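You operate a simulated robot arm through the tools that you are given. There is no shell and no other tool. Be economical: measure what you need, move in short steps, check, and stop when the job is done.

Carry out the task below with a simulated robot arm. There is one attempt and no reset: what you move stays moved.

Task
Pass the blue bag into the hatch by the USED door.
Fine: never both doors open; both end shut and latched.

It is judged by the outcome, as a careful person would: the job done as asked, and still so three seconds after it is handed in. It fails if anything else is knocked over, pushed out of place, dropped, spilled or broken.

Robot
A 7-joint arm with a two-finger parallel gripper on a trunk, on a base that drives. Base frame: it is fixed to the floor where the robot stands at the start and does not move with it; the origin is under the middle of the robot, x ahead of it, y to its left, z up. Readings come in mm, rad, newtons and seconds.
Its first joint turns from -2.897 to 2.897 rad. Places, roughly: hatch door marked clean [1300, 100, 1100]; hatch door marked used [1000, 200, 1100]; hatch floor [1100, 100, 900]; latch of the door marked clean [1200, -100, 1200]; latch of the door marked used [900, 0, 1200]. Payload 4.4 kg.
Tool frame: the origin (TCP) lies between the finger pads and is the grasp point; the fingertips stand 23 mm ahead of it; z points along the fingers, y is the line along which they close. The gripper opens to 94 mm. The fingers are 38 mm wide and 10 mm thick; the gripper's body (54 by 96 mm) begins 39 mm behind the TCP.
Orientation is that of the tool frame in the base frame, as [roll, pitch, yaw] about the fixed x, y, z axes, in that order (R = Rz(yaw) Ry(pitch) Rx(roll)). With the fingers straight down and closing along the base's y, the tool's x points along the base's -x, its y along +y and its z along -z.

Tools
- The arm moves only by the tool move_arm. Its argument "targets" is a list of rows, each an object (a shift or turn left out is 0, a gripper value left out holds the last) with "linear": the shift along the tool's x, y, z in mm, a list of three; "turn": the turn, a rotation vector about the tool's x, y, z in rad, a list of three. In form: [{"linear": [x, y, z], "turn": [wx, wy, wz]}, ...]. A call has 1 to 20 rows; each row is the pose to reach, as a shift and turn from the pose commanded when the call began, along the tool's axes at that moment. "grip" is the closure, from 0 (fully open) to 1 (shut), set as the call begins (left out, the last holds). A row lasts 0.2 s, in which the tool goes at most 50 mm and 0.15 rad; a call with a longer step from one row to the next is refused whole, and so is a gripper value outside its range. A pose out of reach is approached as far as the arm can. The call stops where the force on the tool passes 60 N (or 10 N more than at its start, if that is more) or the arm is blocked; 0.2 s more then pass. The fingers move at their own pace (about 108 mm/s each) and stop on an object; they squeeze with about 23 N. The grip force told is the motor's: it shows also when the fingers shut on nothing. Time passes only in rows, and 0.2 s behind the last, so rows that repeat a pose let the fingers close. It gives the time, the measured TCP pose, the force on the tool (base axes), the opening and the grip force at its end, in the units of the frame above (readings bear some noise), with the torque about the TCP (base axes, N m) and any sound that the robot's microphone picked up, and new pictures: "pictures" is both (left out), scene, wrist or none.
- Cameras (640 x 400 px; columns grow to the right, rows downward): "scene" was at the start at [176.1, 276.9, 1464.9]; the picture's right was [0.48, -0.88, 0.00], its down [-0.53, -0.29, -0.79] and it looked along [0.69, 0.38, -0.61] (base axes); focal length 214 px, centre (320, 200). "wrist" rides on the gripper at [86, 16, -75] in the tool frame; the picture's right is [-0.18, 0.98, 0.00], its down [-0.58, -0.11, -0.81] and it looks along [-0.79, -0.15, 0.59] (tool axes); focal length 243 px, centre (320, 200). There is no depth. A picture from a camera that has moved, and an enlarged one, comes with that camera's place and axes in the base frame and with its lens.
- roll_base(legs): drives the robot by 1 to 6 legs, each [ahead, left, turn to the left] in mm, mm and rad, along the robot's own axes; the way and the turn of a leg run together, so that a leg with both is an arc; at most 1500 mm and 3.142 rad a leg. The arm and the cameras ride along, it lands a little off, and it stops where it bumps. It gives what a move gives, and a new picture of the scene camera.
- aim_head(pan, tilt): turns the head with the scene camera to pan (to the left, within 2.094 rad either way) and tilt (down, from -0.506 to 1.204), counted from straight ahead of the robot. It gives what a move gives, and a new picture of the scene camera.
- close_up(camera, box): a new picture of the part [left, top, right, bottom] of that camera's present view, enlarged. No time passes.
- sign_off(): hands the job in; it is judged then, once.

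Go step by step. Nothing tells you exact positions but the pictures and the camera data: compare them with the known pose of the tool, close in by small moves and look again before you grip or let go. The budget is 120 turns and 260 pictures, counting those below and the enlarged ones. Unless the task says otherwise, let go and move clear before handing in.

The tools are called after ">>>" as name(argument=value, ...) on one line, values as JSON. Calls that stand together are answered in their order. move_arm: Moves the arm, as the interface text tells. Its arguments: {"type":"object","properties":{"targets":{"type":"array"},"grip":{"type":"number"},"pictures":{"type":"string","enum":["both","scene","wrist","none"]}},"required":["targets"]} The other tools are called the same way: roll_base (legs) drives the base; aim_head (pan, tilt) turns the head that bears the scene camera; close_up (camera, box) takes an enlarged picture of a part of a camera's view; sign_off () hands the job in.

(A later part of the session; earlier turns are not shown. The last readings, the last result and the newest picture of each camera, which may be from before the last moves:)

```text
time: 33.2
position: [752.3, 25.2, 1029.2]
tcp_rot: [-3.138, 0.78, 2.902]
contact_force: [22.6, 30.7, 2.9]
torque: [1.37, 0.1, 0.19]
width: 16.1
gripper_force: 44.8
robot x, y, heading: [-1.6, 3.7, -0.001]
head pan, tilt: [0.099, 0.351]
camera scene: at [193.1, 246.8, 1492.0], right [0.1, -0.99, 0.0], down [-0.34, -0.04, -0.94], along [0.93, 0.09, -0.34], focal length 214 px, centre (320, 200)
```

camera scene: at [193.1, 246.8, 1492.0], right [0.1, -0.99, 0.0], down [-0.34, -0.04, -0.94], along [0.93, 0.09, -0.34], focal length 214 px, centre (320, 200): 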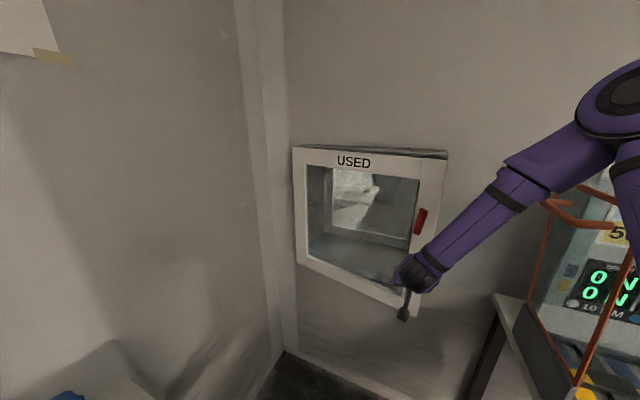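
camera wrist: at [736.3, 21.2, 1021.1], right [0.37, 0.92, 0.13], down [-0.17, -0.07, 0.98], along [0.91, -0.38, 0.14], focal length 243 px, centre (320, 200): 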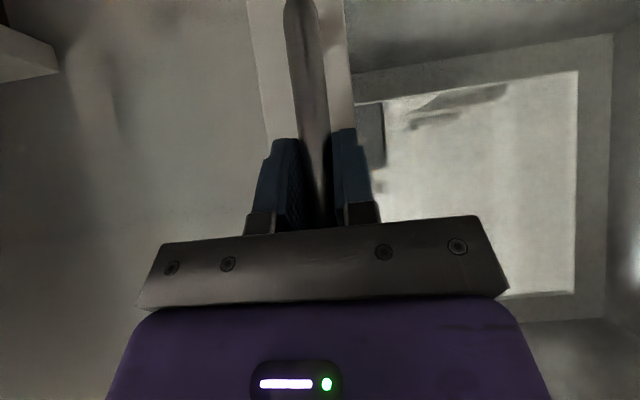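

The door is opening. The radial load says the hinge is slightly off my estimate, so I've adjusted it to (1022,425) and am continuing.

>>> move_arm(targets=[{"linear": [13.5, 9.5, -13.5]}, {"linear": [27.5, 18.5, -27]}, {"linear": [41, 28, -40]}, {"linear": [54, 38, -53.5]}, {"linear": [67, 49, -66]}, {"linear": [79, 60, -78.5]}], pictures="scene")

```text
time: 34.6
position: [658.6, 108.9, 1028.8]
tcp_rot: [-3.135, 0.779, 2.897]
contact_force: [8.8, 7.2, 1.6]
torque: [1.42, -1.05, 0.18]
width: 16.0
gripper_force: 44.6
robot x, y, heading: [1.4, -0.6, 0.007]
head pan, tilt: [0.099, 0.351]
camera scene: at [192.5, 245.3, 1492.3], right [0.1, -0.99, 0.0], down [-0.34, -0.03, -0.94], along [0.93, 0.09, -0.34], focal length 214 px, centre (320, 200)
```

scene: 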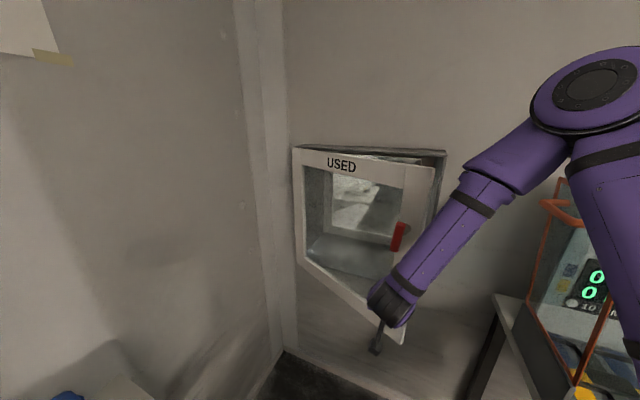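

>>> move_arm(targets=[{"linear": [12, 12.5, -12]}, {"linear": [24, 25.5, -23.5]}, {"linear": [35, 39.5, -34.5]}, {"linear": [46, 54, -45.5]}, {"linear": [56, 69, -55.5]}, {"linear": [66, 85, -65.5]}, {"linear": [75.5, 101, -74.5]}, {"linear": [84.3, 118, -83.4]}], pictures="both")

```text
time: 36.4
position: [573.4, 239.2, 1027.9]
tcp_rot: [-3.137, 0.778, 2.899]
contact_force: [-18.8, -8.3, 18.0]
torque: [2.14, -0.64, -0.01]
width: 16.2
gripper_force: 45.3
robot x, y, heading: [-3.3, 0.5, -0.002]
head pan, tilt: [0.099, 0.351]
stopped in row 8: the force on the tool passed its limit at 61 N (the readings are from after the stop); the commanded pose is now the measured one
camera scene: at [190.1, 244.3, 1492.7], right [0.1, -0.99, 0.0], down [-0.34, -0.03, -0.94], along [0.93, 0.1, -0.34], focal length 214 px, centre (320, 200)
camera wrist: at [467.7, 283.2, 1021.1], right [0.37, 0.92, 0.13], down [-0.17, -0.06, 0.98], along [0.91, -0.38, 0.14], focal length 243 px, centre (320, 200)
```

scene: 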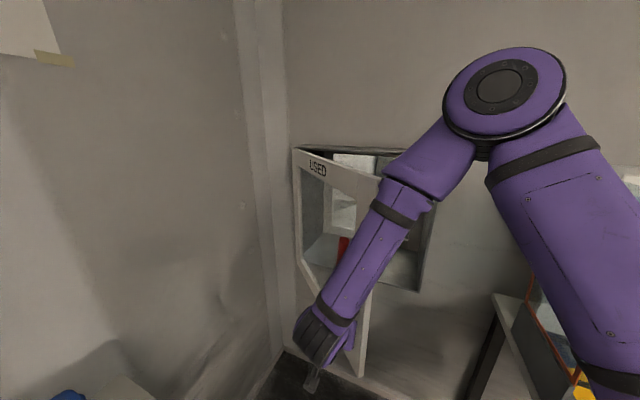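
wrist: 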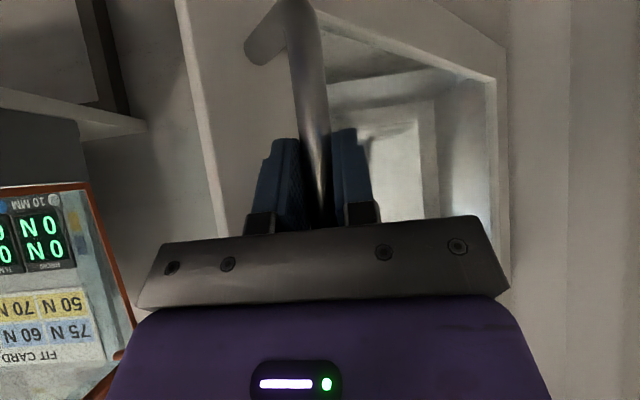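

The door is about 45° open. I'll release the handle gently and back straight out.

>>> move_arm(targets=[{"linear": [0, 0, 0]}, {"linear": [0, 0, 0]}, {"linear": [14, 0, -14]}, {"linear": [28, 0, -28]}, {"linear": [49, 0, -49]}, {"linear": [70, 0, -70]}], grip=0.6, pictures="both")

```text
time: 37.8
position: [478.5, 265.1, 1029.0]
tcp_rot: [-3.134, 0.777, 2.899]
contact_force: [0.1, -0.9, -0.5]
torque: [0.0, -0.01, -0.01]
width: 37.8
gripper_force: 0.0
robot x, y, heading: [0.6, 3.6, 0.006]
head pan, tilt: [0.099, 0.351]
camera scene: at [192.2, 244.9, 1492.3], right [0.1, -0.99, 0.0], down [-0.34, -0.03, -0.94], along [0.93, 0.09, -0.34], focal length 214 px, centre (320, 200)
camera wrist: at [373.4, 308.1, 1020.6], right [0.37, 0.92, 0.12], down [-0.17, -0.06, 0.98], along [0.91, -0.38, 0.13], focal length 243 px, centre (320, 200)
```

scene: 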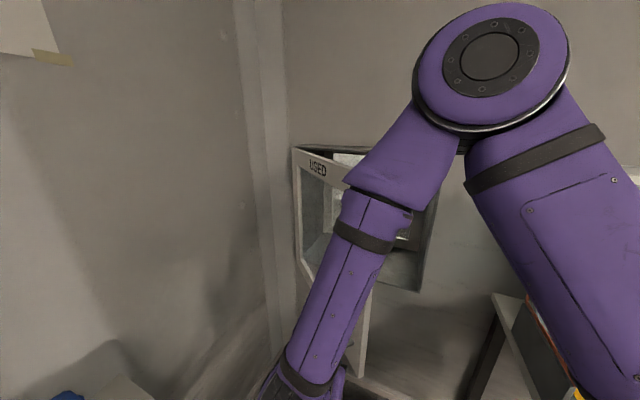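
wrist: 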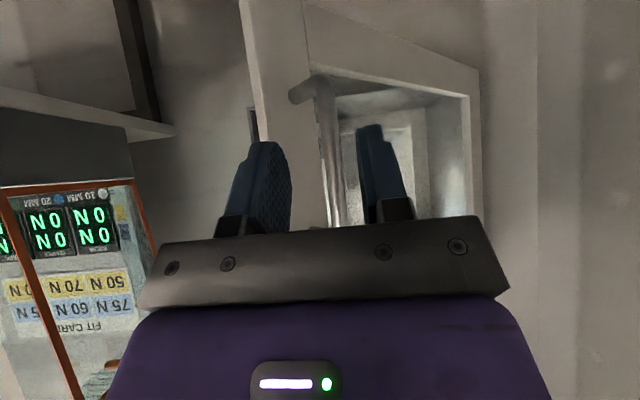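

The door stays open. I'll close the fist, go around the free edge to the inner side, and push it wider.

>>> move_arm(targets=[{"linear": [-13, -40, 1]}, {"linear": [-26, -80, 3]}, {"linear": [-38, -120, 4]}, {"linear": [-51, -160, 5]}, {"linear": [-64, -199, 7]}, {"linear": [-90, -182, 33]}, {"linear": [-116, -165, 59]}, {"linear": [-142, -148, 85]}, {"linear": [-169, -131, 111]}], grip=1, pictures="none")

>>> move_arm(targets=[{"turn": [-0.09, 0, -0.091]}, {"turn": [-0.18, 0, -0.182]}, {"turn": [-0.27, 0, -0.274]}, {"turn": [-0.36, 0, -0.365]}, {"turn": [-0.45, 0, -0.456]}, {"turn": [-0.54, 0, -0.548]}, {"turn": [-0.63, 0, -0.64]}], pictures="both")

```text
time: 39.1
position: [562.0, 139.5, 1090.6]
tcp_rot: [-3.123, 0.779, 2.9]
contact_force: [-25.5, -15.7, 23.3]
torque: [-0.03, -0.58, -0.45]
width: 0.0
gripper_force: 23.2
out of reach, approached as far as the arm can: row 2, 3, 4, 5, 6
robot x, y, heading: [-0.8, -1.6, 0.005]
head pan, tilt: [0.099, 0.351]
stopped in row 6: the force on the tool passed its limit at 72 N (the readings are from after the stop); the commanded pose is now the measured one
```

```text
time: 39.5
position: [562.7, 140.1, 1089.6]
tcp_rot: [-3.115, 0.774, 2.93]
contact_force: [-27.2, -19.0, 29.9]
torque: [-0.04, -0.74, -0.51]
width: 0.0
gripper_force: 22.7
out of reach, approached as far as the arm can: row 1
robot x, y, heading: [-1.3, 1.6, 0.002]
head pan, tilt: [0.099, 0.351]
stopped in row 1: the force on the tool passed its limit at 81 N (the readings are from after the stop); the commanded pose is now the measured one
camera scene: at [188.6, 243.1, 1492.9], right [0.1, -0.99, 0.0], down [-0.34, -0.03, -0.94], along [0.93, 0.09, -0.34], focal length 214 px, centre (320, 200)
camera wrist: at [456.0, 181.4, 1081.9], right [0.35, 0.93, 0.11], down [-0.16, -0.05, 0.98], along [0.92, -0.37, 0.13], focal length 243 px, centre (320, 200)
```

scene: 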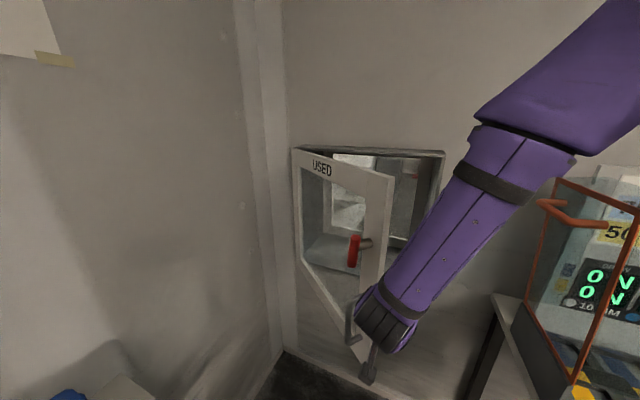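
wrist: 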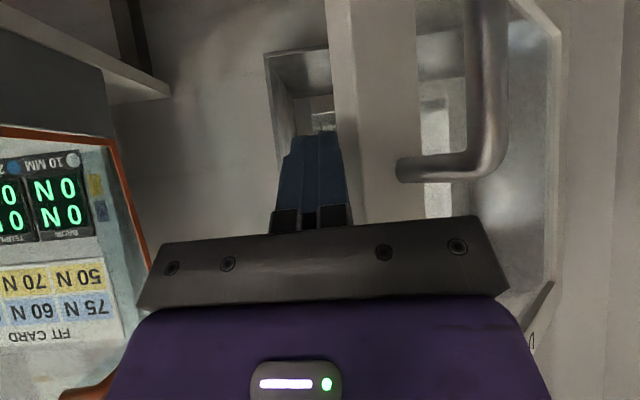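

I clipped the door's free edge. I'll slide right, off it, then back the base up a little for more room.

>>> move_arm(targets=[{"linear": [10, -15, -10]}, {"linear": [14, -50, -14]}, {"linear": [14, -90, -14]}, {"linear": [14, -120, -14]}], pictures="wrist")

```text
time: 40.3
position: [570.3, 129.8, 1092.8]
tcp_rot: [-3.097, 0.743, 2.95]
contact_force: [0.1, 0.5, -0.5]
torque: [-0.02, 0.02, -0.04]
width: 0.0
gripper_force: 23.4
out of reach, approached as far as the arm can: row 1, 2, 3, 4
robot x, y, heading: [0.3, 0.8, -0.001]
head pan, tilt: [0.099, 0.351]
stopped in row 4: the force on the tool passed its limit at 113 N (the readings are from after the stop); the commanded pose is now the measured one
camera wrist: at [462.1, 170.5, 1088.5], right [0.35, 0.93, 0.09], down [-0.13, -0.05, 0.99], along [0.93, -0.36, 0.11], focal length 243 px, centre (320, 200)
```

wrist: 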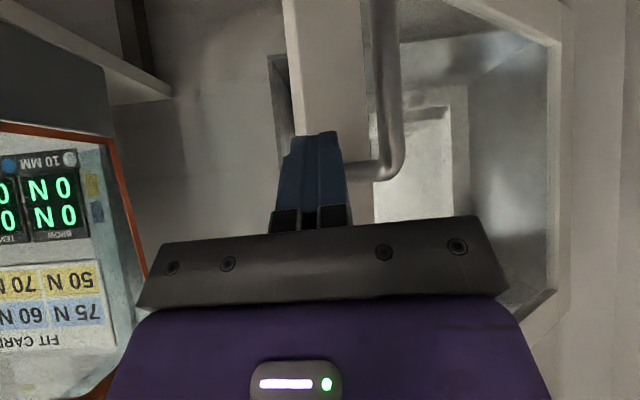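

The arm is at its inner reach limit and now unloaded. I'll check behind the robot before backing up.

>>> aim_head(pan=2.09, tilt=0.8)

>>> aim_head(pan=-2.09, tilt=0.8)

```text
time: 42.2
position: [569.0, 127.7, 1093.4]
tcp_rot: [-3.1, 0.743, 2.948]
contact_force: [-0.6, 0.3, 0.7]
torque: [-0.03, -0.01, 0.01]
width: 0.0
gripper_force: 23.3
robot x, y, heading: [-2.4, -1.4, -0.002]
head pan, tilt: [2.089, 0.799]
camera scene: at [58.3, 304.9, 1452.7], right [0.87, 0.5, 0.0], down [0.35, -0.62, -0.7], along [-0.35, 0.61, -0.72], focal length 214 px, centre (320, 200)
```

scene: 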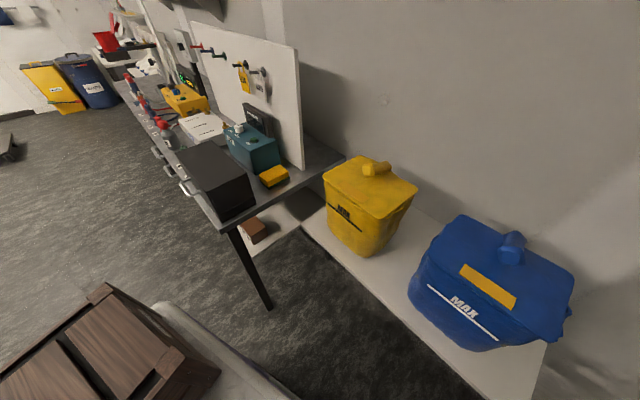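

```text
time: 45.6
position: [568.8, 128.4, 1093.8]
tcp_rot: [-3.097, 0.743, 2.947]
contact_force: [0.0, -0.3, 0.0]
torque: [-0.02, 0.03, 0.04]
width: 0.0
gripper_force: 23.2
robot x, y, heading: [-2.7, 2.1, -0.003]
head pan, tilt: [-2.089, 0.799]
camera scene: at [58.3, 164.7, 1452.7], right [-0.87, 0.49, 0.0], down [0.35, 0.62, -0.7], along [-0.35, -0.61, -0.72], focal length 214 px, centre (320, 200)
```

scene: 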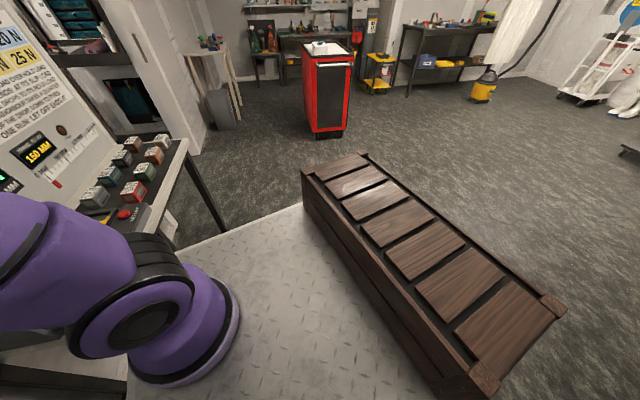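

There's free floor behind, and the crate rides on the deck. I'm backing up 200 mm.

>>> roll_base(legs=[[-200, 0, 0]])

>>> aim_head(pan=0.15, tilt=0.45)

```text
time: 47.2
position: [370.2, 127.4, 1093.8]
tcp_rot: [-3.097, 0.742, 2.949]
contact_force: [-1.0, 0.2, -0.8]
torque: [0.0, 0.02, 0.01]
width: 0.0
gripper_force: 22.9
robot x, y, heading: [-197.2, -2.4, 0.001]
head pan, tilt: [-2.089, 0.799]
camera scene: at [-140.3, 164.6, 1452.7], right [-0.87, 0.5, 0.0], down [0.35, 0.62, -0.7], along [-0.35, -0.61, -0.72], focal length 214 px, centre (320, 200)
```

scene: 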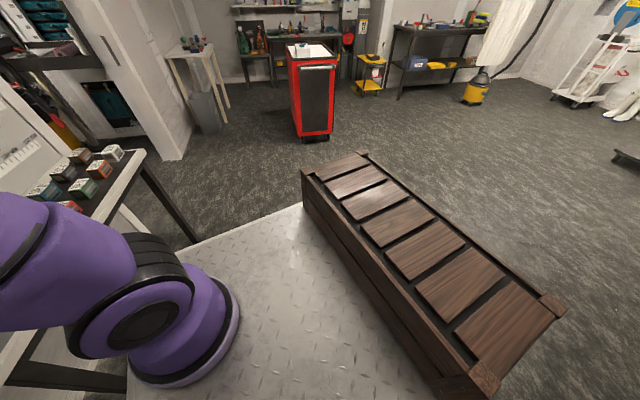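

```text
time: 49.3
position: [370.9, 128.3, 1093.3]
tcp_rot: [-3.099, 0.743, 2.948]
contact_force: [0.1, -0.2, 0.1]
torque: [-0.03, -0.01, 0.0]
width: 0.3
gripper_force: 22.8
robot x, y, heading: [-202.5, 2.4, -0.005]
head pan, tilt: [0.15, 0.45]
camera scene: at [-9.5, 248.4, 1483.2], right [0.15, -0.99, 0.0], down [-0.43, -0.07, -0.9], along [0.89, 0.13, -0.44], focal length 214 px, centre (320, 200)
```

scene: 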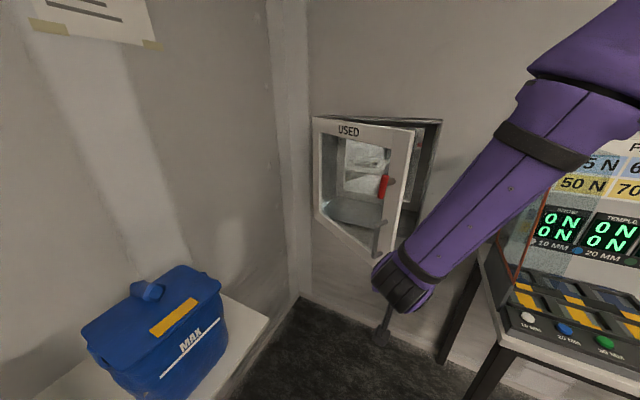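

Now I'll route wide around the free edge to the inner side of the door.

>>> move_arm(targets=[{"linear": [-31, -31, 20]}, {"linear": [-62, -62, 41]}, {"linear": [-93, -93, 61]}, {"linear": [-124, -125, 82]}, {"linear": [-155, -156, 102]}, {"linear": [-191, -140, 125]}, {"linear": [-228, -124, 148]}, {"linear": [-264, -108, 172]}, {"linear": [-301, -92, 195]}], pictures="both")

```text
time: 51.3
position: [693.7, -39.1, 1157.0]
tcp_rot: [-3.097, 0.744, 2.946]
contact_force: [-0.5, 0.1, 0.5]
torque: [0.05, 0.01, 0.02]
width: 0.0
gripper_force: 22.4
out of reach, approached as far as the arm can: row 1
robot x, y, heading: [-207.1, 1.8, -0.004]
head pan, tilt: [0.15, 0.45]
camera scene: at [-10.0, 248.2, 1483.3], right [0.15, -0.99, 0.0], down [-0.43, -0.07, -0.9], along [0.89, 0.13, -0.43], focal length 214 px, centre (320, 200)
camera wrist: at [587.2, 2.3, 1151.9], right [0.35, 0.93, 0.09], down [-0.13, -0.05, 0.99], along [0.93, -0.36, 0.11], focal length 243 px, centre (320, 200)
```

scene: 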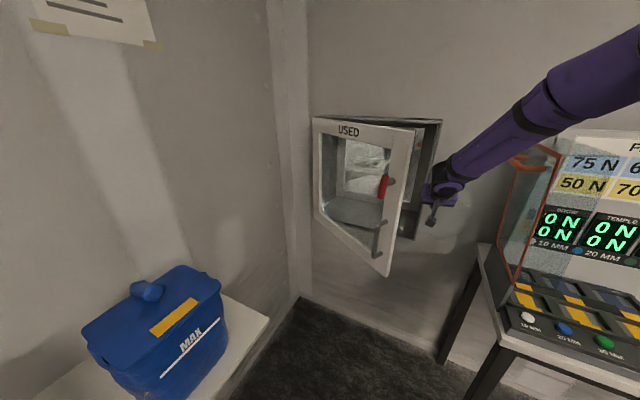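
wrist: 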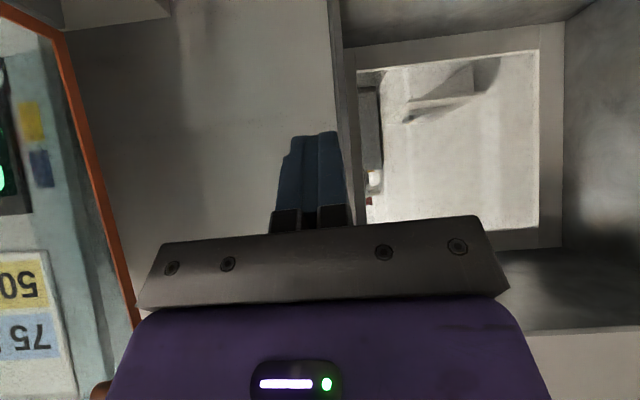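

The gripper is behind the door now, and the clean door looks shut behind. I'm sweeping the door open along its arc, turning the tool gradually left.

>>> move_arm(targets=[{"linear": [-5, 33, 3], "turn": [-0.034, -0.002, -0.037]}, {"linear": [-10, 67, 6], "turn": [-0.068, -0.003, -0.074]}, {"linear": [-15, 100, 9], "turn": [-0.1, -0.005, -0.11]}, {"linear": [11, 121, -15], "turn": [-0.135, -0.007, -0.147]}, {"linear": [37, 141, -40], "turn": [-0.169, -0.008, -0.184]}, {"linear": [59, 167, -62], "turn": [-0.203, -0.01, -0.22]}, {"linear": [82, 194, -84], "turn": [-0.237, -0.012, -0.257]}, {"linear": [101, 225, -103], "turn": [-0.27, -0.013, -0.294]}, {"linear": [119, 256, -121], "turn": [-0.305, -0.015, -0.33]}], pictures="scene")

```text
time: 53.3
position: [587.7, 247.9, 1156.8]
tcp_rot: [-3.102, 0.744, -2.887]
contact_force: [-0.6, -1.1, -0.6]
torque: [-0.01, 0.02, 0.02]
width: 0.1
gripper_force: 22.6
robot x, y, heading: [-202.3, -3.0, 0.003]
head pan, tilt: [0.15, 0.45]
camera scene: at [-9.1, 247.9, 1483.2], right [0.15, -0.99, 0.0], down [-0.43, -0.06, -0.9], along [0.89, 0.13, -0.44], focal length 214 px, centre (320, 200)
```

scene: 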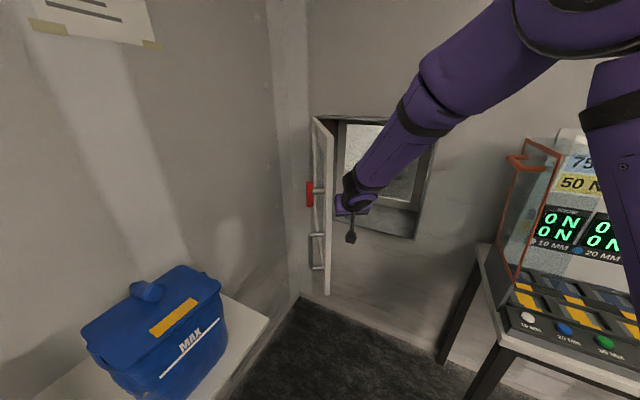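

The door is now edge-on to the camera, about 65° open. I'll keep pushing.

>>> move_arm(targets=[{"linear": [1, 41, -3], "turn": [-0.047, -0.002, -0.051]}, {"linear": [3, 81, -6], "turn": [-0.095, -0.004, -0.103]}, {"linear": [-1, 122, -4], "turn": [-0.142, -0.006, -0.154]}, {"linear": [-5, 163, -1], "turn": [-0.19, -0.008, -0.206]}, {"linear": [-15, 202, 6], "turn": [-0.237, -0.01, -0.257]}, {"linear": [-24, 241, 13], "turn": [-0.284, -0.012, -0.309]}, {"linear": [-38, 278, 24], "turn": [-0.332, -0.014, -0.36]}, {"linear": [-52, 315, 35], "turn": [-0.38, -0.016, -0.41]}], pictures="scene")

```text
time: 55.1
position: [575.5, 569.8, 1158.5]
tcp_rot: [-3.101, 0.743, -2.328]
contact_force: [0.5, 0.3, 0.6]
torque: [-0.03, 0.01, 0.05]
width: 0.1
gripper_force: 22.7
robot x, y, heading: [-202.2, -1.1, -0.002]
head pan, tilt: [0.15, 0.45]
camera scene: at [-9.6, 248.1, 1483.2], right [0.15, -0.99, 0.0], down [-0.43, -0.06, -0.9], along [0.89, 0.13, -0.44], focal length 214 px, centre (320, 200)
```

scene: 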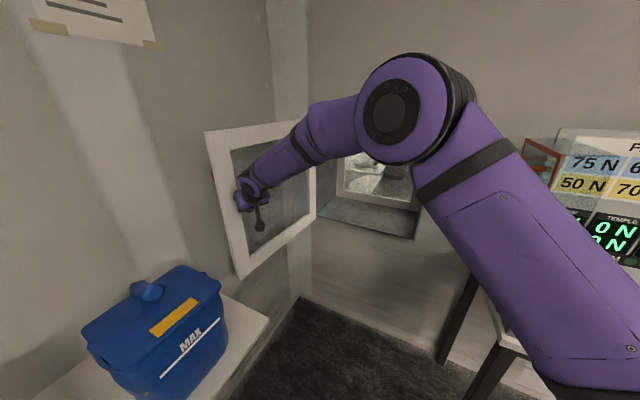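

The door is open past 95° and stays put. I'll retract the arm and back the base up another 100 mm to make room for a shallow-pitch grasp on the bag.

>>> move_arm(targets=[{"linear": [25, -3, -39]}, {"linear": [50, -6, -79]}, {"linear": [76, -9, -118]}, {"linear": [101, -12, -158]}, {"linear": [126, -16, -197]}], grip=0, pictures="none")

>>> roll_base(legs=[[-100, 0, 0]])

>>> aim_head(pan=0.85, tilt=0.5)

```text
time: 56.3
position: [428.0, 400.9, 1214.7]
tcp_rot: [-3.104, 0.744, -2.33]
contact_force: [1.1, 0.3, -0.7]
torque: [0.0, -0.01, -0.04]
width: 94.0
gripper_force: 0.0
robot x, y, heading: [-199.5, 2.0, 0.003]
head pan, tilt: [0.15, 0.45]
```

```text
time: 57.4
position: [327.1, 401.4, 1216.4]
tcp_rot: [-3.1, 0.743, -2.33]
contact_force: [-0.6, -0.8, 0.0]
torque: [0.01, 0.04, 0.02]
width: 93.8
gripper_force: 0.1
robot x, y, heading: [-299.4, 0.9, 0.0]
head pan, tilt: [0.15, 0.45]
camera scene: at [-109.8, 248.5, 1483.2], right [0.15, -0.99, 0.0], down [-0.43, -0.07, -0.9], along [0.89, 0.14, -0.44], focal length 214 px, centre (320, 200)
```

scene: 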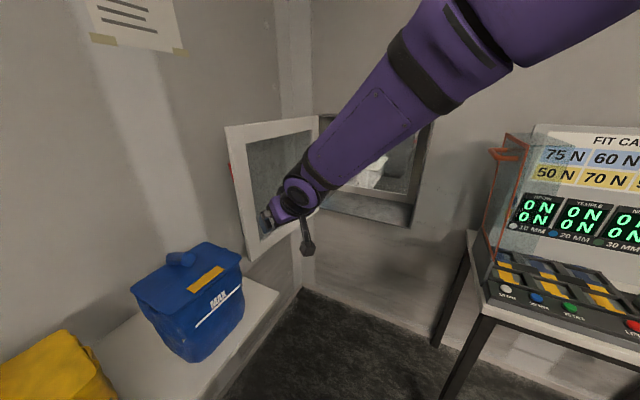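

```text
time: 58.5
position: [326.2, 400.3, 1217.2]
tcp_rot: [-3.101, 0.744, -2.33]
contact_force: [0.4, -0.9, 0.2]
torque: [-0.01, 0.03, 0.04]
width: 94.0
gripper_force: 0.1
robot x, y, heading: [-298.5, -0.6, 0.001]
head pan, tilt: [0.85, 0.499]
camera scene: at [-140.6, 303.1, 1478.7], right [0.75, -0.66, 0.0], down [-0.32, -0.36, -0.88], along [0.58, 0.66, -0.48], focal length 214 px, centre (320, 200)
```

scene: 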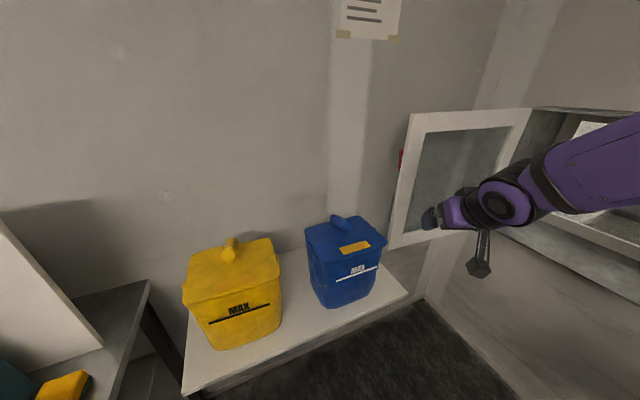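

I'll take close-ups of the bag knot from both cameras to refine its position.

>>> close_up(camera="scene", box=[295, 200, 395, 310])

>>> close_up(camera="wrist", box=[0, 0, 640, 400])

```text
3.64 times, centred on (345, 255) of scene
camera zoom: at [-140.6, 303.1, 1478.7], right [0.75, -0.66, 0.0], down [-0.32, -0.36, -0.88], along [0.58, 0.66, -0.48], focal length 780 px, centre (229, 0)
```

zoom: 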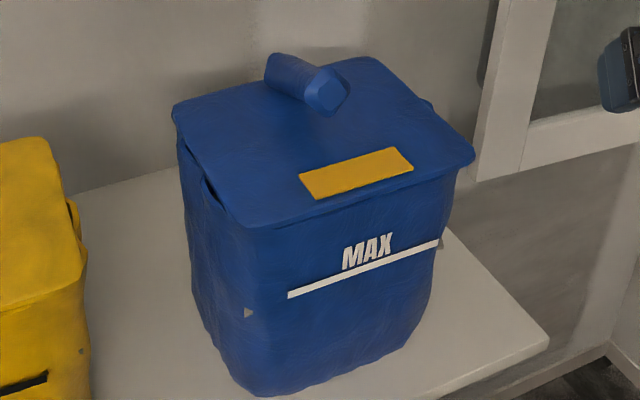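

```text
1.00 times, centred on (320, 200) of wrist (not enlarged: the box is as wide or as high as the picture)
camera zoom: at [235.2, 331.9, 1212.3], right [-0.6, 0.79, 0.1], down [-0.03, -0.14, 0.99], along [0.8, 0.59, 0.11], focal length 243 px, centre (320, 200)
```

zoom: 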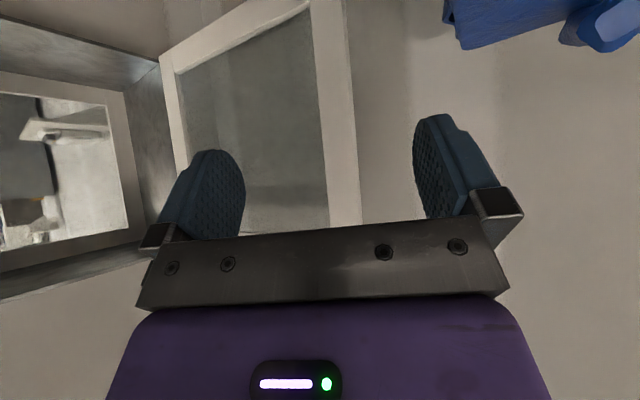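

The measurements agree. I'll turn the tool to line up with the knot, about 150 mm short of it, and then flatten the pitch to 25°.

>>> move_arm(targets=[{"linear": [5, 41, 4], "turn": [-0.072, -0.003, -0.079]}, {"linear": [10, 82, 8], "turn": [-0.145, -0.006, -0.157]}, {"linear": [15, 123, 12], "turn": [-0.217, -0.01, -0.236]}, {"linear": [20, 163, 17], "turn": [-0.289, -0.013, -0.315]}], pictures="none")

>>> move_arm(targets=[{"turn": [0, -0.13, 0]}, {"turn": [0, -0.26, 0]}, {"turn": [0, -0.391, 0]}], pictures="both")

```text
time: 59.5
position: [210.6, 513.1, 1187.4]
tcp_rot: [-3.1, 0.746, -1.9]
contact_force: [0.0, -0.8, 0.5]
torque: [-0.02, -0.02, 0.04]
width: 93.9
gripper_force: 0.1
robot x, y, heading: [-300.0, 0.4, 0.001]
head pan, tilt: [0.85, 0.499]
```

```text
time: 60.3
position: [209.3, 514.5, 1187.0]
tcp_rot: [-3.069, 1.136, -1.865]
contact_force: [-0.3, -0.2, 0.1]
torque: [0.02, -0.03, 0.01]
width: 93.9
gripper_force: 0.1
robot x, y, heading: [-302.5, -1.7, 0.004]
head pan, tilt: [0.85, 0.499]
camera scene: at [-140.8, 303.1, 1478.7], right [0.75, -0.66, 0.0], down [-0.32, -0.36, -0.88], along [0.58, 0.66, -0.48], focal length 214 px, centre (320, 200)
camera wrist: at [160.0, 421.8, 1138.4], right [-0.9, 0.42, 0.14], down [-0.09, -0.49, 0.87], along [0.43, 0.77, 0.47], focal length 243 px, centre (320, 200)
```

scene: 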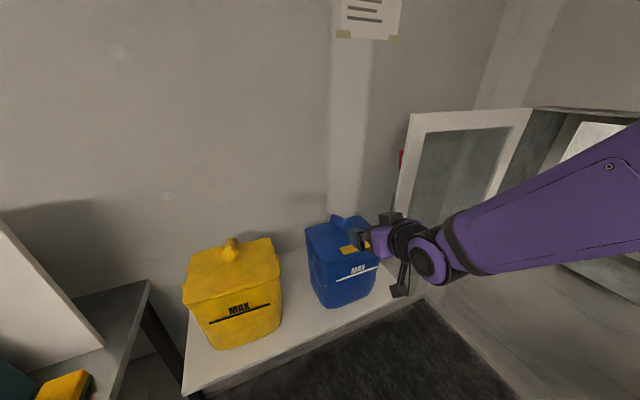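
wrist: 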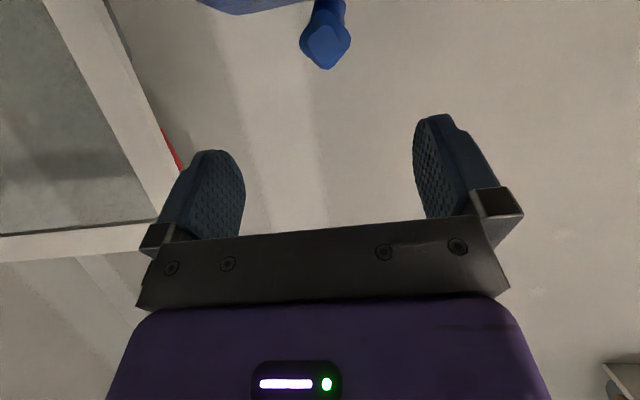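

The wrist camera hangs below the gripper and would graze the lid at this pitch. Before choosing the pitch, I'll measure the hatch opening.

>>> aim_head(pan=0.0, tilt=0.3)

>>> close_up(camera="scene", box=[240, 110, 440, 260])

```text
time: 61.5
position: [209.4, 513.9, 1186.3]
tcp_rot: [-3.073, 1.133, -1.865]
contact_force: [-0.2, -0.3, -0.2]
torque: [0.0, 0.01, -0.01]
width: 93.7
gripper_force: 0.1
robot x, y, heading: [-302.9, -2.7, 0.003]
head pan, tilt: [0.0, 0.3]
camera scene: at [-107.3, 234.9, 1497.1], right [0.0, -1.0, 0.0], down [-0.3, 0.0, -0.96], along [0.96, 0.0, -0.3], focal length 214 px, centre (320, 200)
```

scene: 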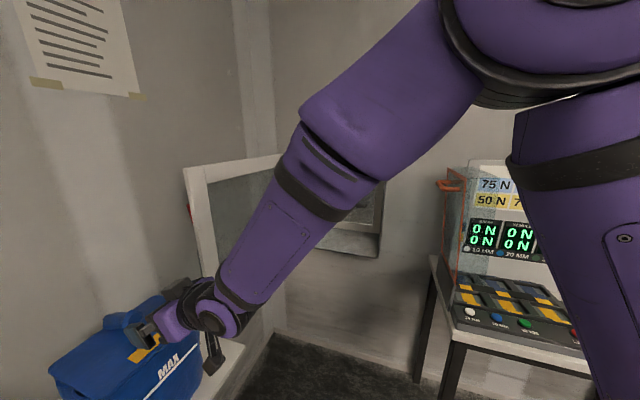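

```text
2.67 times, centred on (340, 185) of scene
camera zoom: at [-107.3, 234.9, 1497.1], right [0.0, -1.0, 0.0], down [-0.3, 0.0, -0.96], along [0.96, 0.0, -0.3], focal length 572 px, centre (267, 240)
```

zoom: 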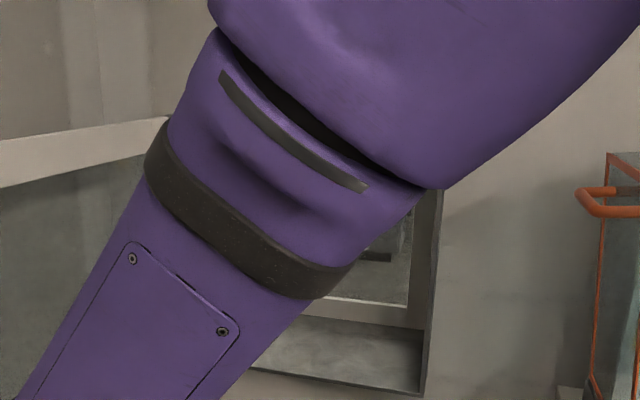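

The opening spans z≈872 to 1380 and is about 275 mm deep, so a 38° pitch suits both the grasp and the placing. I'm setting that pitch at the pregrasp point.

>>> move_arm(targets=[{"linear": [-12, 2, 26], "turn": [0, 0.113, 0]}, {"linear": [-24, 3, 52], "turn": [0, 0.227, 0]}], pictures="wrist")

>>> aim_head(pan=0.95, tilt=0.5)

>>> close_up(camera="scene", box=[280, 170, 440, 290])

```text
time: 62.0
position: [226.2, 568.1, 1184.9]
tcp_rot: [-3.094, 0.91, -1.889]
contact_force: [0.5, 0.7, -0.4]
torque: [-0.02, -0.03, 0.02]
width: 94.0
gripper_force: 0.1
robot x, y, heading: [-302.2, 0.5, 0.004]
head pan, tilt: [0.0, 0.3]
camera wrist: at [173.8, 469.0, 1162.7], right [-0.88, 0.45, 0.12], down [-0.02, -0.29, 0.96], along [0.47, 0.84, 0.26], focal length 243 px, centre (320, 200)
```

wrist: 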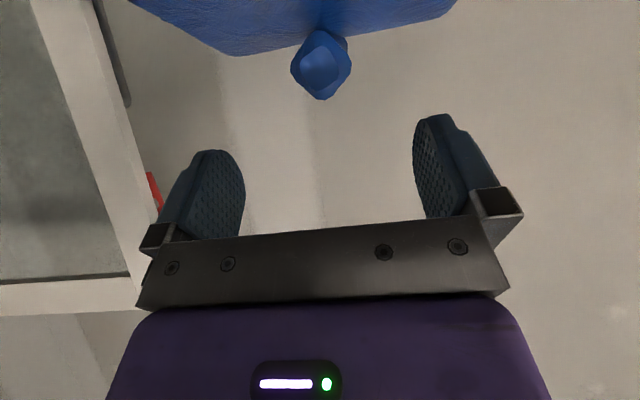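

```text
time: 63.3
position: [226.4, 569.8, 1185.3]
tcp_rot: [-3.093, 0.908, -1.889]
contact_force: [0.3, 0.4, 0.0]
torque: [-0.03, 0.0, -0.01]
width: 93.8
gripper_force: 0.0
robot x, y, heading: [-301.5, -0.2, 0.001]
head pan, tilt: [0.949, 0.499]
camera scene: at [-147.7, 308.7, 1478.7], right [0.81, -0.58, 0.0], down [-0.28, -0.39, -0.88], along [0.51, 0.71, -0.48], focal length 214 px, centre (320, 200)
```

scene: 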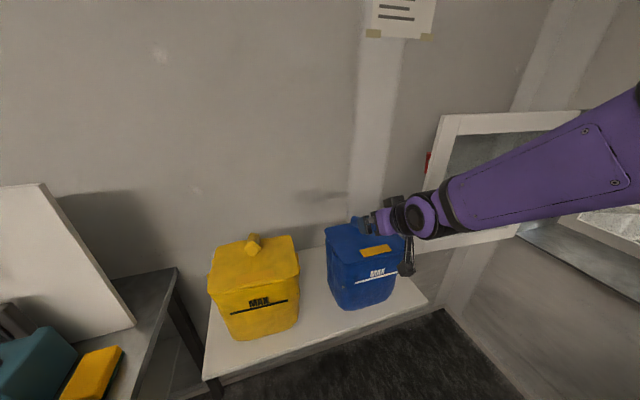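

```text
3.33 times, centred on (360, 230) of scene
camera zoom: at [-147.7, 308.7, 1478.7], right [0.81, -0.58, 0.0], down [-0.28, -0.39, -0.88], along [0.51, 0.71, -0.48], focal length 715 px, centre (187, 100)
```

zoom: 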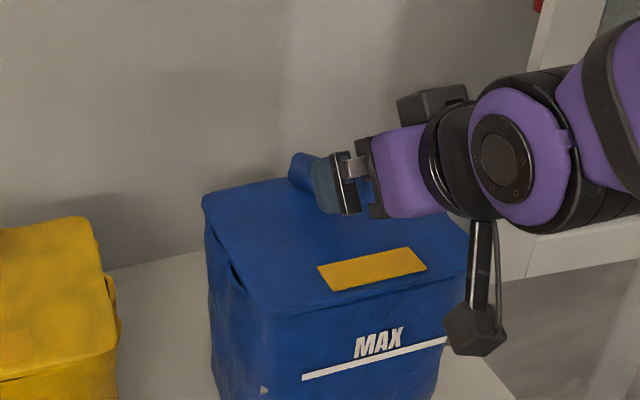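

Everything lines up. I'm sliding the open fingers down around the knot.

>>> move_arm(targets=[{"linear": [0, 0, 30]}, {"linear": [0, 0, 55]}, {"linear": [0, 1, 75]}, {"linear": [0, 1, 90]}, {"linear": [0, 1.5, 100]}, {"linear": [0, 1.5, 108]}], pictures="wrist")

>>> close_up(camera="scene", box=[280, 170, 440, 290])

```text
time: 64.7
position: [257.0, 646.7, 1119.7]
tcp_rot: [-3.092, 0.907, -1.89]
contact_force: [-0.6, 0.2, 0.2]
torque: [-0.01, -0.01, -0.01]
width: 94.0
gripper_force: 0.0
robot x, y, heading: [-300.3, -0.8, 0.001]
head pan, tilt: [0.949, 0.499]
camera wrist: at [204.1, 548.7, 1096.5], right [-0.88, 0.45, 0.12], down [-0.02, -0.29, 0.96], along [0.47, 0.84, 0.27], focal length 243 px, centre (320, 200)
```

wrist: 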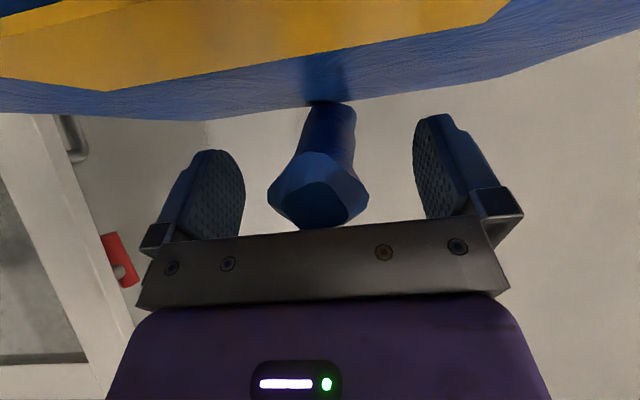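

```text
3.33 times, centred on (360, 230) of scene
camera zoom: at [-147.8, 308.6, 1478.7], right [0.81, -0.58, 0.0], down [-0.28, -0.39, -0.88], along [0.51, 0.71, -0.48], focal length 715 px, centre (187, 100)
```

zoom: 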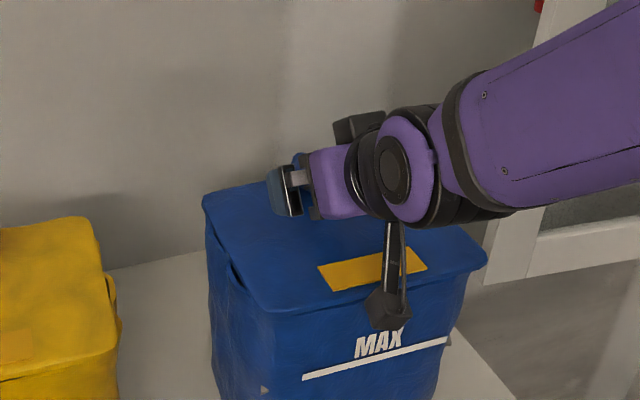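

The knot sits between the fingers. I'm closing on it.

>>> move_arm(targets=[{"linear": [0, 1.5, 108]}, {"linear": [0, 1.5, 108]}, {"linear": [0, 1.5, 108]}, {"linear": [0, 1.5, 108]}], grip=1, pictures="none")

```text
refused: row 1 steps farther than a row can; nothing moved
```

>>> move_arm(targets=[{"linear": [0, 0, 0]}, {"linear": [0, 0, 0]}, {"linear": [0, 0, 0]}, {"linear": [0, 0, 0]}], grip=1, pictures="wrist")

```text
time: 65.7
position: [256.9, 648.2, 1119.1]
tcp_rot: [-3.093, 0.907, -1.889]
contact_force: [-0.7, 2.6, -0.2]
torque: [0.11, 0.15, 0.26]
width: 28.4
gripper_force: 23.3
robot x, y, heading: [-298.4, -1.2, -0.004]
head pan, tilt: [0.949, 0.499]
camera wrist: at [204.0, 548.8, 1096.3], right [-0.88, 0.45, 0.12], down [-0.02, -0.29, 0.96], along [0.47, 0.84, 0.26], focal length 243 px, centre (320, 200)
```

wrist: 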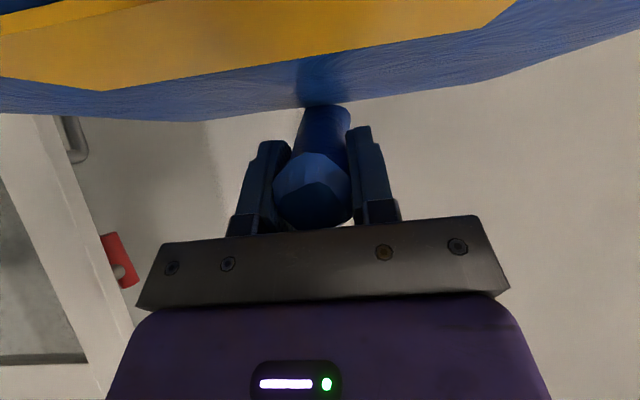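

Gripped on the 28 mm neck. I'm lifting slowly.

>>> move_arm(targets=[{"linear": [-4, 0, -3]}, {"linear": [-10, 0, -8]}, {"linear": [-18, -1, -14]}, {"linear": [-28, -1, -22]}, {"linear": [-38, -1, -30]}, {"linear": [-47, -2, -37]}, {"linear": [-47, -2, -37]}], pictures="both")

```text
time: 67.3
position: [257.3, 648.3, 1178.1]
tcp_rot: [-3.093, 0.909, -1.889]
contact_force: [-0.9, 0.5, -8.9]
torque: [0.07, 0.0, -0.01]
width: 28.9
gripper_force: 23.0
robot x, y, heading: [-299.6, -4.5, -0.002]
head pan, tilt: [0.949, 0.499]
camera scene: at [-147.5, 309.1, 1478.6], right [0.81, -0.58, 0.0], down [-0.28, -0.39, -0.88], along [0.51, 0.71, -0.48], focal length 214 px, centre (320, 200)
camera wrist: at [204.4, 548.6, 1155.9], right [-0.88, 0.45, 0.12], down [-0.02, -0.29, 0.96], along [0.47, 0.84, 0.26], focal length 243 px, centre (320, 200)
```

scene: 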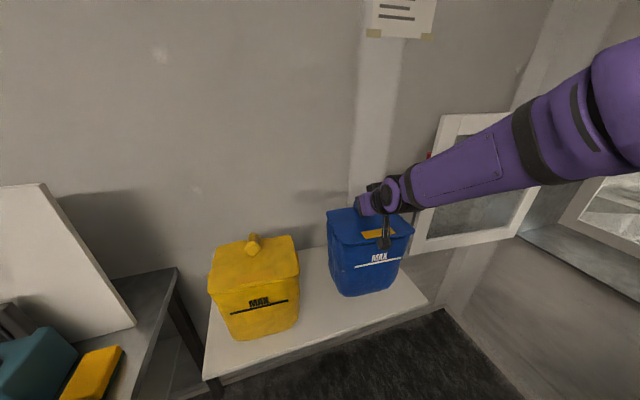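
wrist: 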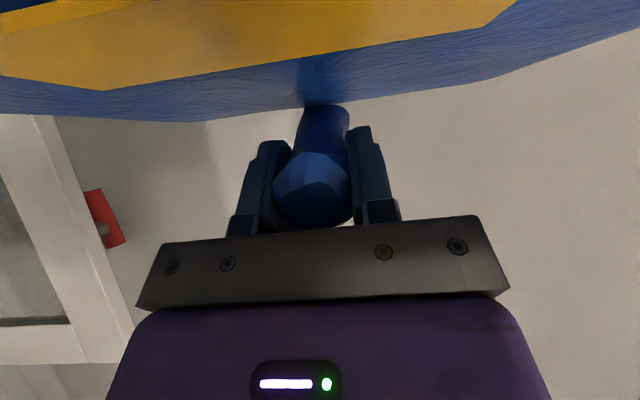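

The bag is up (about 0.9 kg). I'm swinging it clockwise at constant tilt, clear of the open door.

>>> move_arm(targets=[{"linear": [5, -36, -27], "turn": [0.046, 0.002, 0.036]}, {"linear": [19, -71, -49], "turn": [0.092, 0.003, 0.071]}, {"linear": [33, -107, -70], "turn": [0.138, 0.005, 0.107]}, {"linear": [50, -142, -90], "turn": [0.207, 0.008, 0.161]}, {"linear": [67, -176, -110], "turn": [0.275, 0.01, 0.214]}, {"linear": [84, -211, -130], "turn": [0.344, 0.013, 0.268]}, {"linear": [104, -240, -155], "turn": [0.413, 0.016, 0.322]}, {"linear": [124, -270, -179], "turn": [0.482, 0.018, 0.375]}, {"linear": [144, -299, -204], "turn": [0.551, 0.021, 0.429]}], pictures="scene")

```text
time: 69.3
position: [450.4, 309.5, 1200.1]
tcp_rot: [-3.091, 0.906, -2.586]
contact_force: [-0.2, -0.5, -8.0]
torque: [-0.12, -0.11, -0.01]
width: 28.6
gripper_force: 23.2
robot x, y, heading: [-298.6, 2.2, 0.002]
head pan, tilt: [0.949, 0.499]
camera scene: at [-147.6, 309.2, 1478.6], right [0.81, -0.58, 0.0], down [-0.28, -0.39, -0.88], along [0.51, 0.71, -0.48], focal length 214 px, centre (320, 200)
```

scene: 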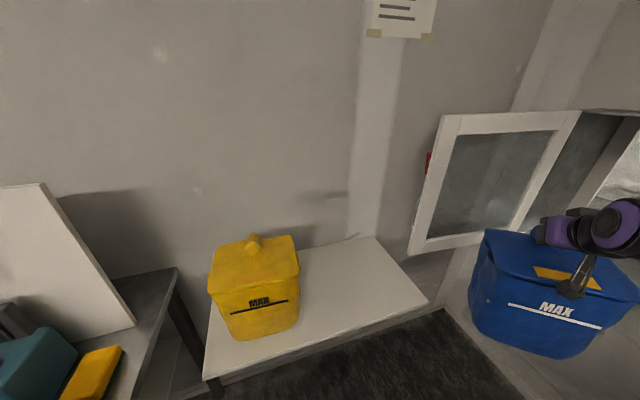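

>>> move_arm(targets=[{"linear": [8, -40, -8], "turn": [0.071, 0.003, 0.055]}, {"linear": [16, -79, -16], "turn": [0.142, 0.005, 0.111]}, {"linear": [23, -119, -24], "turn": [0.212, 0.008, 0.166]}, {"linear": [33, -153, -35], "turn": [0.286, 0.011, 0.224]}, {"linear": [44, -186, -46], "turn": [0.36, 0.014, 0.281]}, {"linear": [54, -220, -58], "turn": [0.433, 0.017, 0.339]}, {"linear": [65, -239, -70], "turn": [0.538, 0.021, 0.421]}, {"linear": [75, -258, -83], "turn": [0.643, 0.025, 0.503]}], pictures="none")

>>> aim_head(pan=0.1, tilt=0.5)

```text
time: 71.1
position: [478.9, 28.7, 1199.7]
tcp_rot: [-3.094, 0.908, 2.874]
contact_force: [0.6, 0.0, -8.7]
torque: [-0.05, -0.04, 0.03]
width: 28.4
gripper_force: 22.9
robot x, y, heading: [-299.0, -3.5, -0.001]
head pan, tilt: [0.949, 0.499]
```

```text
time: 72.2
position: [479.4, 30.0, 1199.3]
tcp_rot: [-3.093, 0.907, 2.877]
contact_force: [-0.2, 0.2, -8.8]
torque: [0.01, -0.04, 0.03]
width: 28.4
gripper_force: 22.9
robot x, y, heading: [-300.7, -0.5, 0.001]
head pan, tilt: [0.099, 0.499]
camera scene: at [-109.8, 243.9, 1478.6], right [0.1, -0.99, 0.0], down [-0.48, -0.05, -0.88], along [0.87, 0.09, -0.48], focal length 214 px, centre (320, 200)
```

scene: 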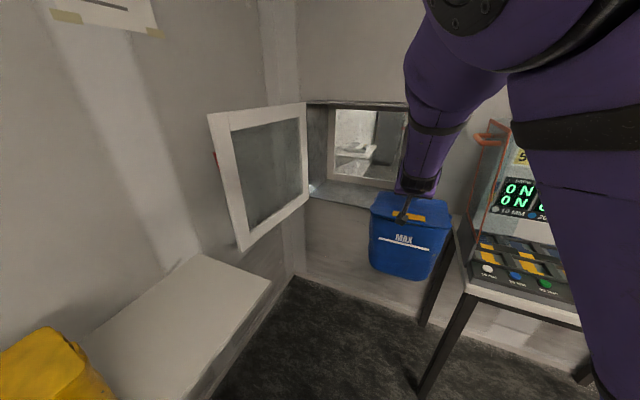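

The bag is in front of me, and I'll line it up laterally with the hatch opening before driving forward.

>>> move_arm(targets=[{"linear": [11, 30, -16]}, {"linear": [22, 61, -32]}, {"linear": [34, 91, -47]}, {"linear": [45, 122, -63]}, {"linear": [56, 152, -79]}], pictures="none")

>>> roll_base(legs=[[250, 0, 0]])

```text
time: 73.7
position: [452.0, 166.7, 1197.4]
tcp_rot: [-3.082, 0.91, 2.812]
contact_force: [-0.1, 0.8, -8.7]
torque: [-0.03, 0.05, 0.02]
width: 28.7
gripper_force: 22.7
robot x, y, heading: [-298.0, 3.4, 0.003]
head pan, tilt: [0.099, 0.499]
stopped in row 5: the arm was blocked; the commanded pose is now the measured one
```

```text
time: 75.5
position: [699.3, 169.1, 1198.9]
tcp_rot: [-3.078, 0.91, 2.818]
contact_force: [0.5, -0.1, -8.6]
torque: [-0.07, 0.0, 0.02]
width: 28.5
gripper_force: 23.3
robot x, y, heading: [-52.9, -0.4, 0.003]
head pan, tilt: [0.099, 0.499]
camera scene: at [116.3, 253.7, 1439.0], right [0.26, -0.97, 0.0], down [-0.8, -0.22, -0.56], along [0.54, 0.15, -0.83], focal length 214 px, centre (320, 200)
```

scene: 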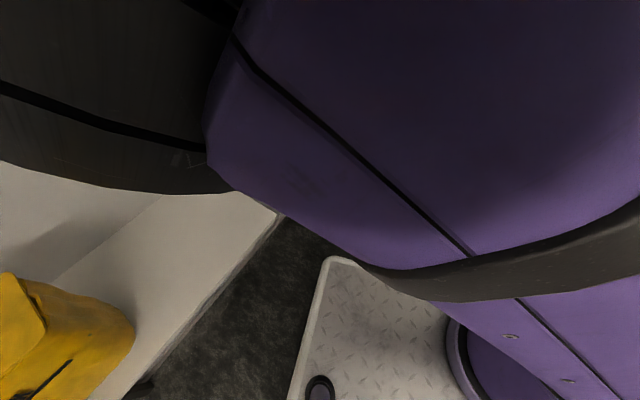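

The elbow nudged the head again. I'll extend the arm forward to relieve that, then look.

>>> move_arm(targets=[{"linear": [-18, 3, 22], "turn": [-0.012, 0, -0.009]}, {"linear": [-35, 6, 45], "turn": [-0.024, -0.001, -0.018]}, {"linear": [-52, 9, 67], "turn": [-0.036, -0.002, -0.027]}, {"linear": [-70, 12, 89], "turn": [-0.047, -0.002, -0.037]}], pictures="both")

```text
time: 76.5
position: [809.7, 140.2, 1198.5]
tcp_rot: [-3.076, 0.91, 2.882]
contact_force: [-0.4, 1.2, -9.4]
torque: [0.05, 0.04, 0.01]
width: 28.1
gripper_force: 22.6
robot x, y, heading: [-50.7, -0.9, -0.0]
head pan, tilt: [0.099, 0.499]
camera scene: at [137.8, 244.7, 1478.6], right [0.1, -0.99, 0.0], down [-0.48, -0.05, -0.88], along [0.87, 0.09, -0.48], focal length 214 px, centre (320, 200)
camera wrist: at [708.6, 188.9, 1175.2], right [0.41, 0.91, 0.11], down [-0.29, 0.02, 0.96], along [0.86, -0.42, 0.27], focal length 243 px, centre (320, 200)
```

scene: 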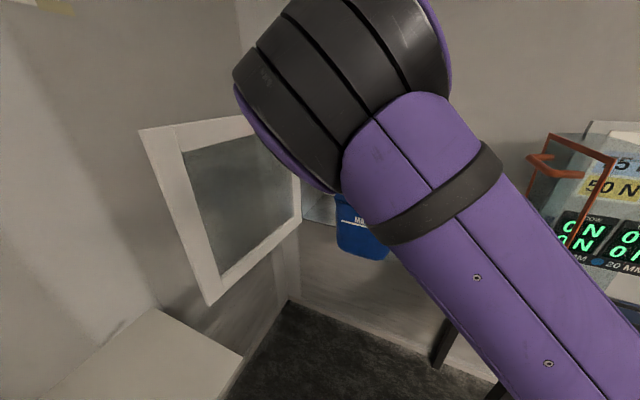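
wrist: 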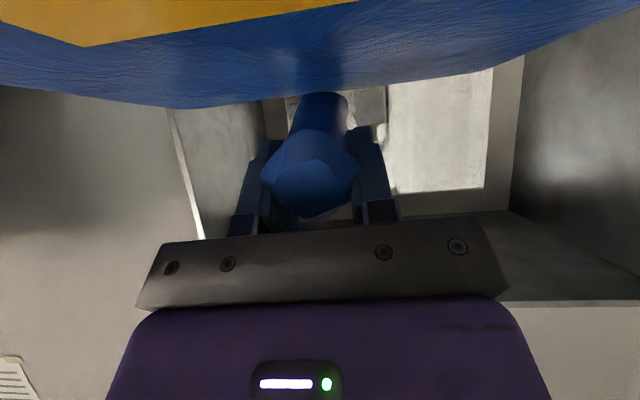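

The opening (w≈165–670, z 872–1380) is clear, and the bag is lined up inside it with about 40 mm above the sill. I'm driving forward 150 mm.

>>> roll_base(legs=[[150, 0, 0]])

>>> close_up(camera="wrist", box=[0, 0, 640, 400])

```text
time: 77.8
position: [924.3, 102.8, 1199.5]
tcp_rot: [-3.077, 0.912, 2.836]
contact_force: [0.3, -0.5, -9.2]
torque: [0.0, -0.03, 0.04]
width: 28.3
gripper_force: 23.1
robot x, y, heading: [59.2, 0.1, -0.044]
head pan, tilt: [0.099, 0.499]
camera scene: at [257.6, 237.3, 1478.6], right [0.06, -1.0, 0.0], down [-0.48, -0.03, -0.88], along [0.88, 0.05, -0.48], focal length 214 px, centre (320, 200)
```

scene: 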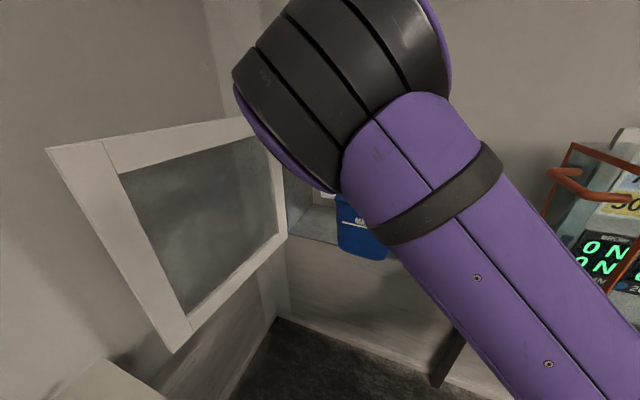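

```text
1.00 times, centred on (320, 200) of wrist (not enlarged: the box is as wide or as high as the picture)
camera zoom: at [825.2, 155.9, 1175.3], right [0.45, 0.89, 0.11], down [-0.29, 0.03, 0.96], along [0.84, -0.46, 0.27], focal length 243 px, centre (320, 200)
```

zoom: 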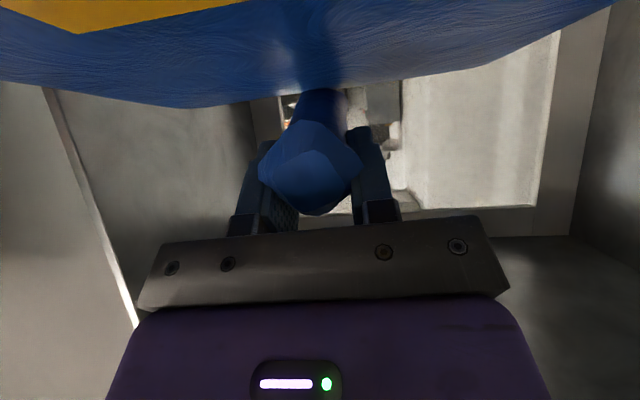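

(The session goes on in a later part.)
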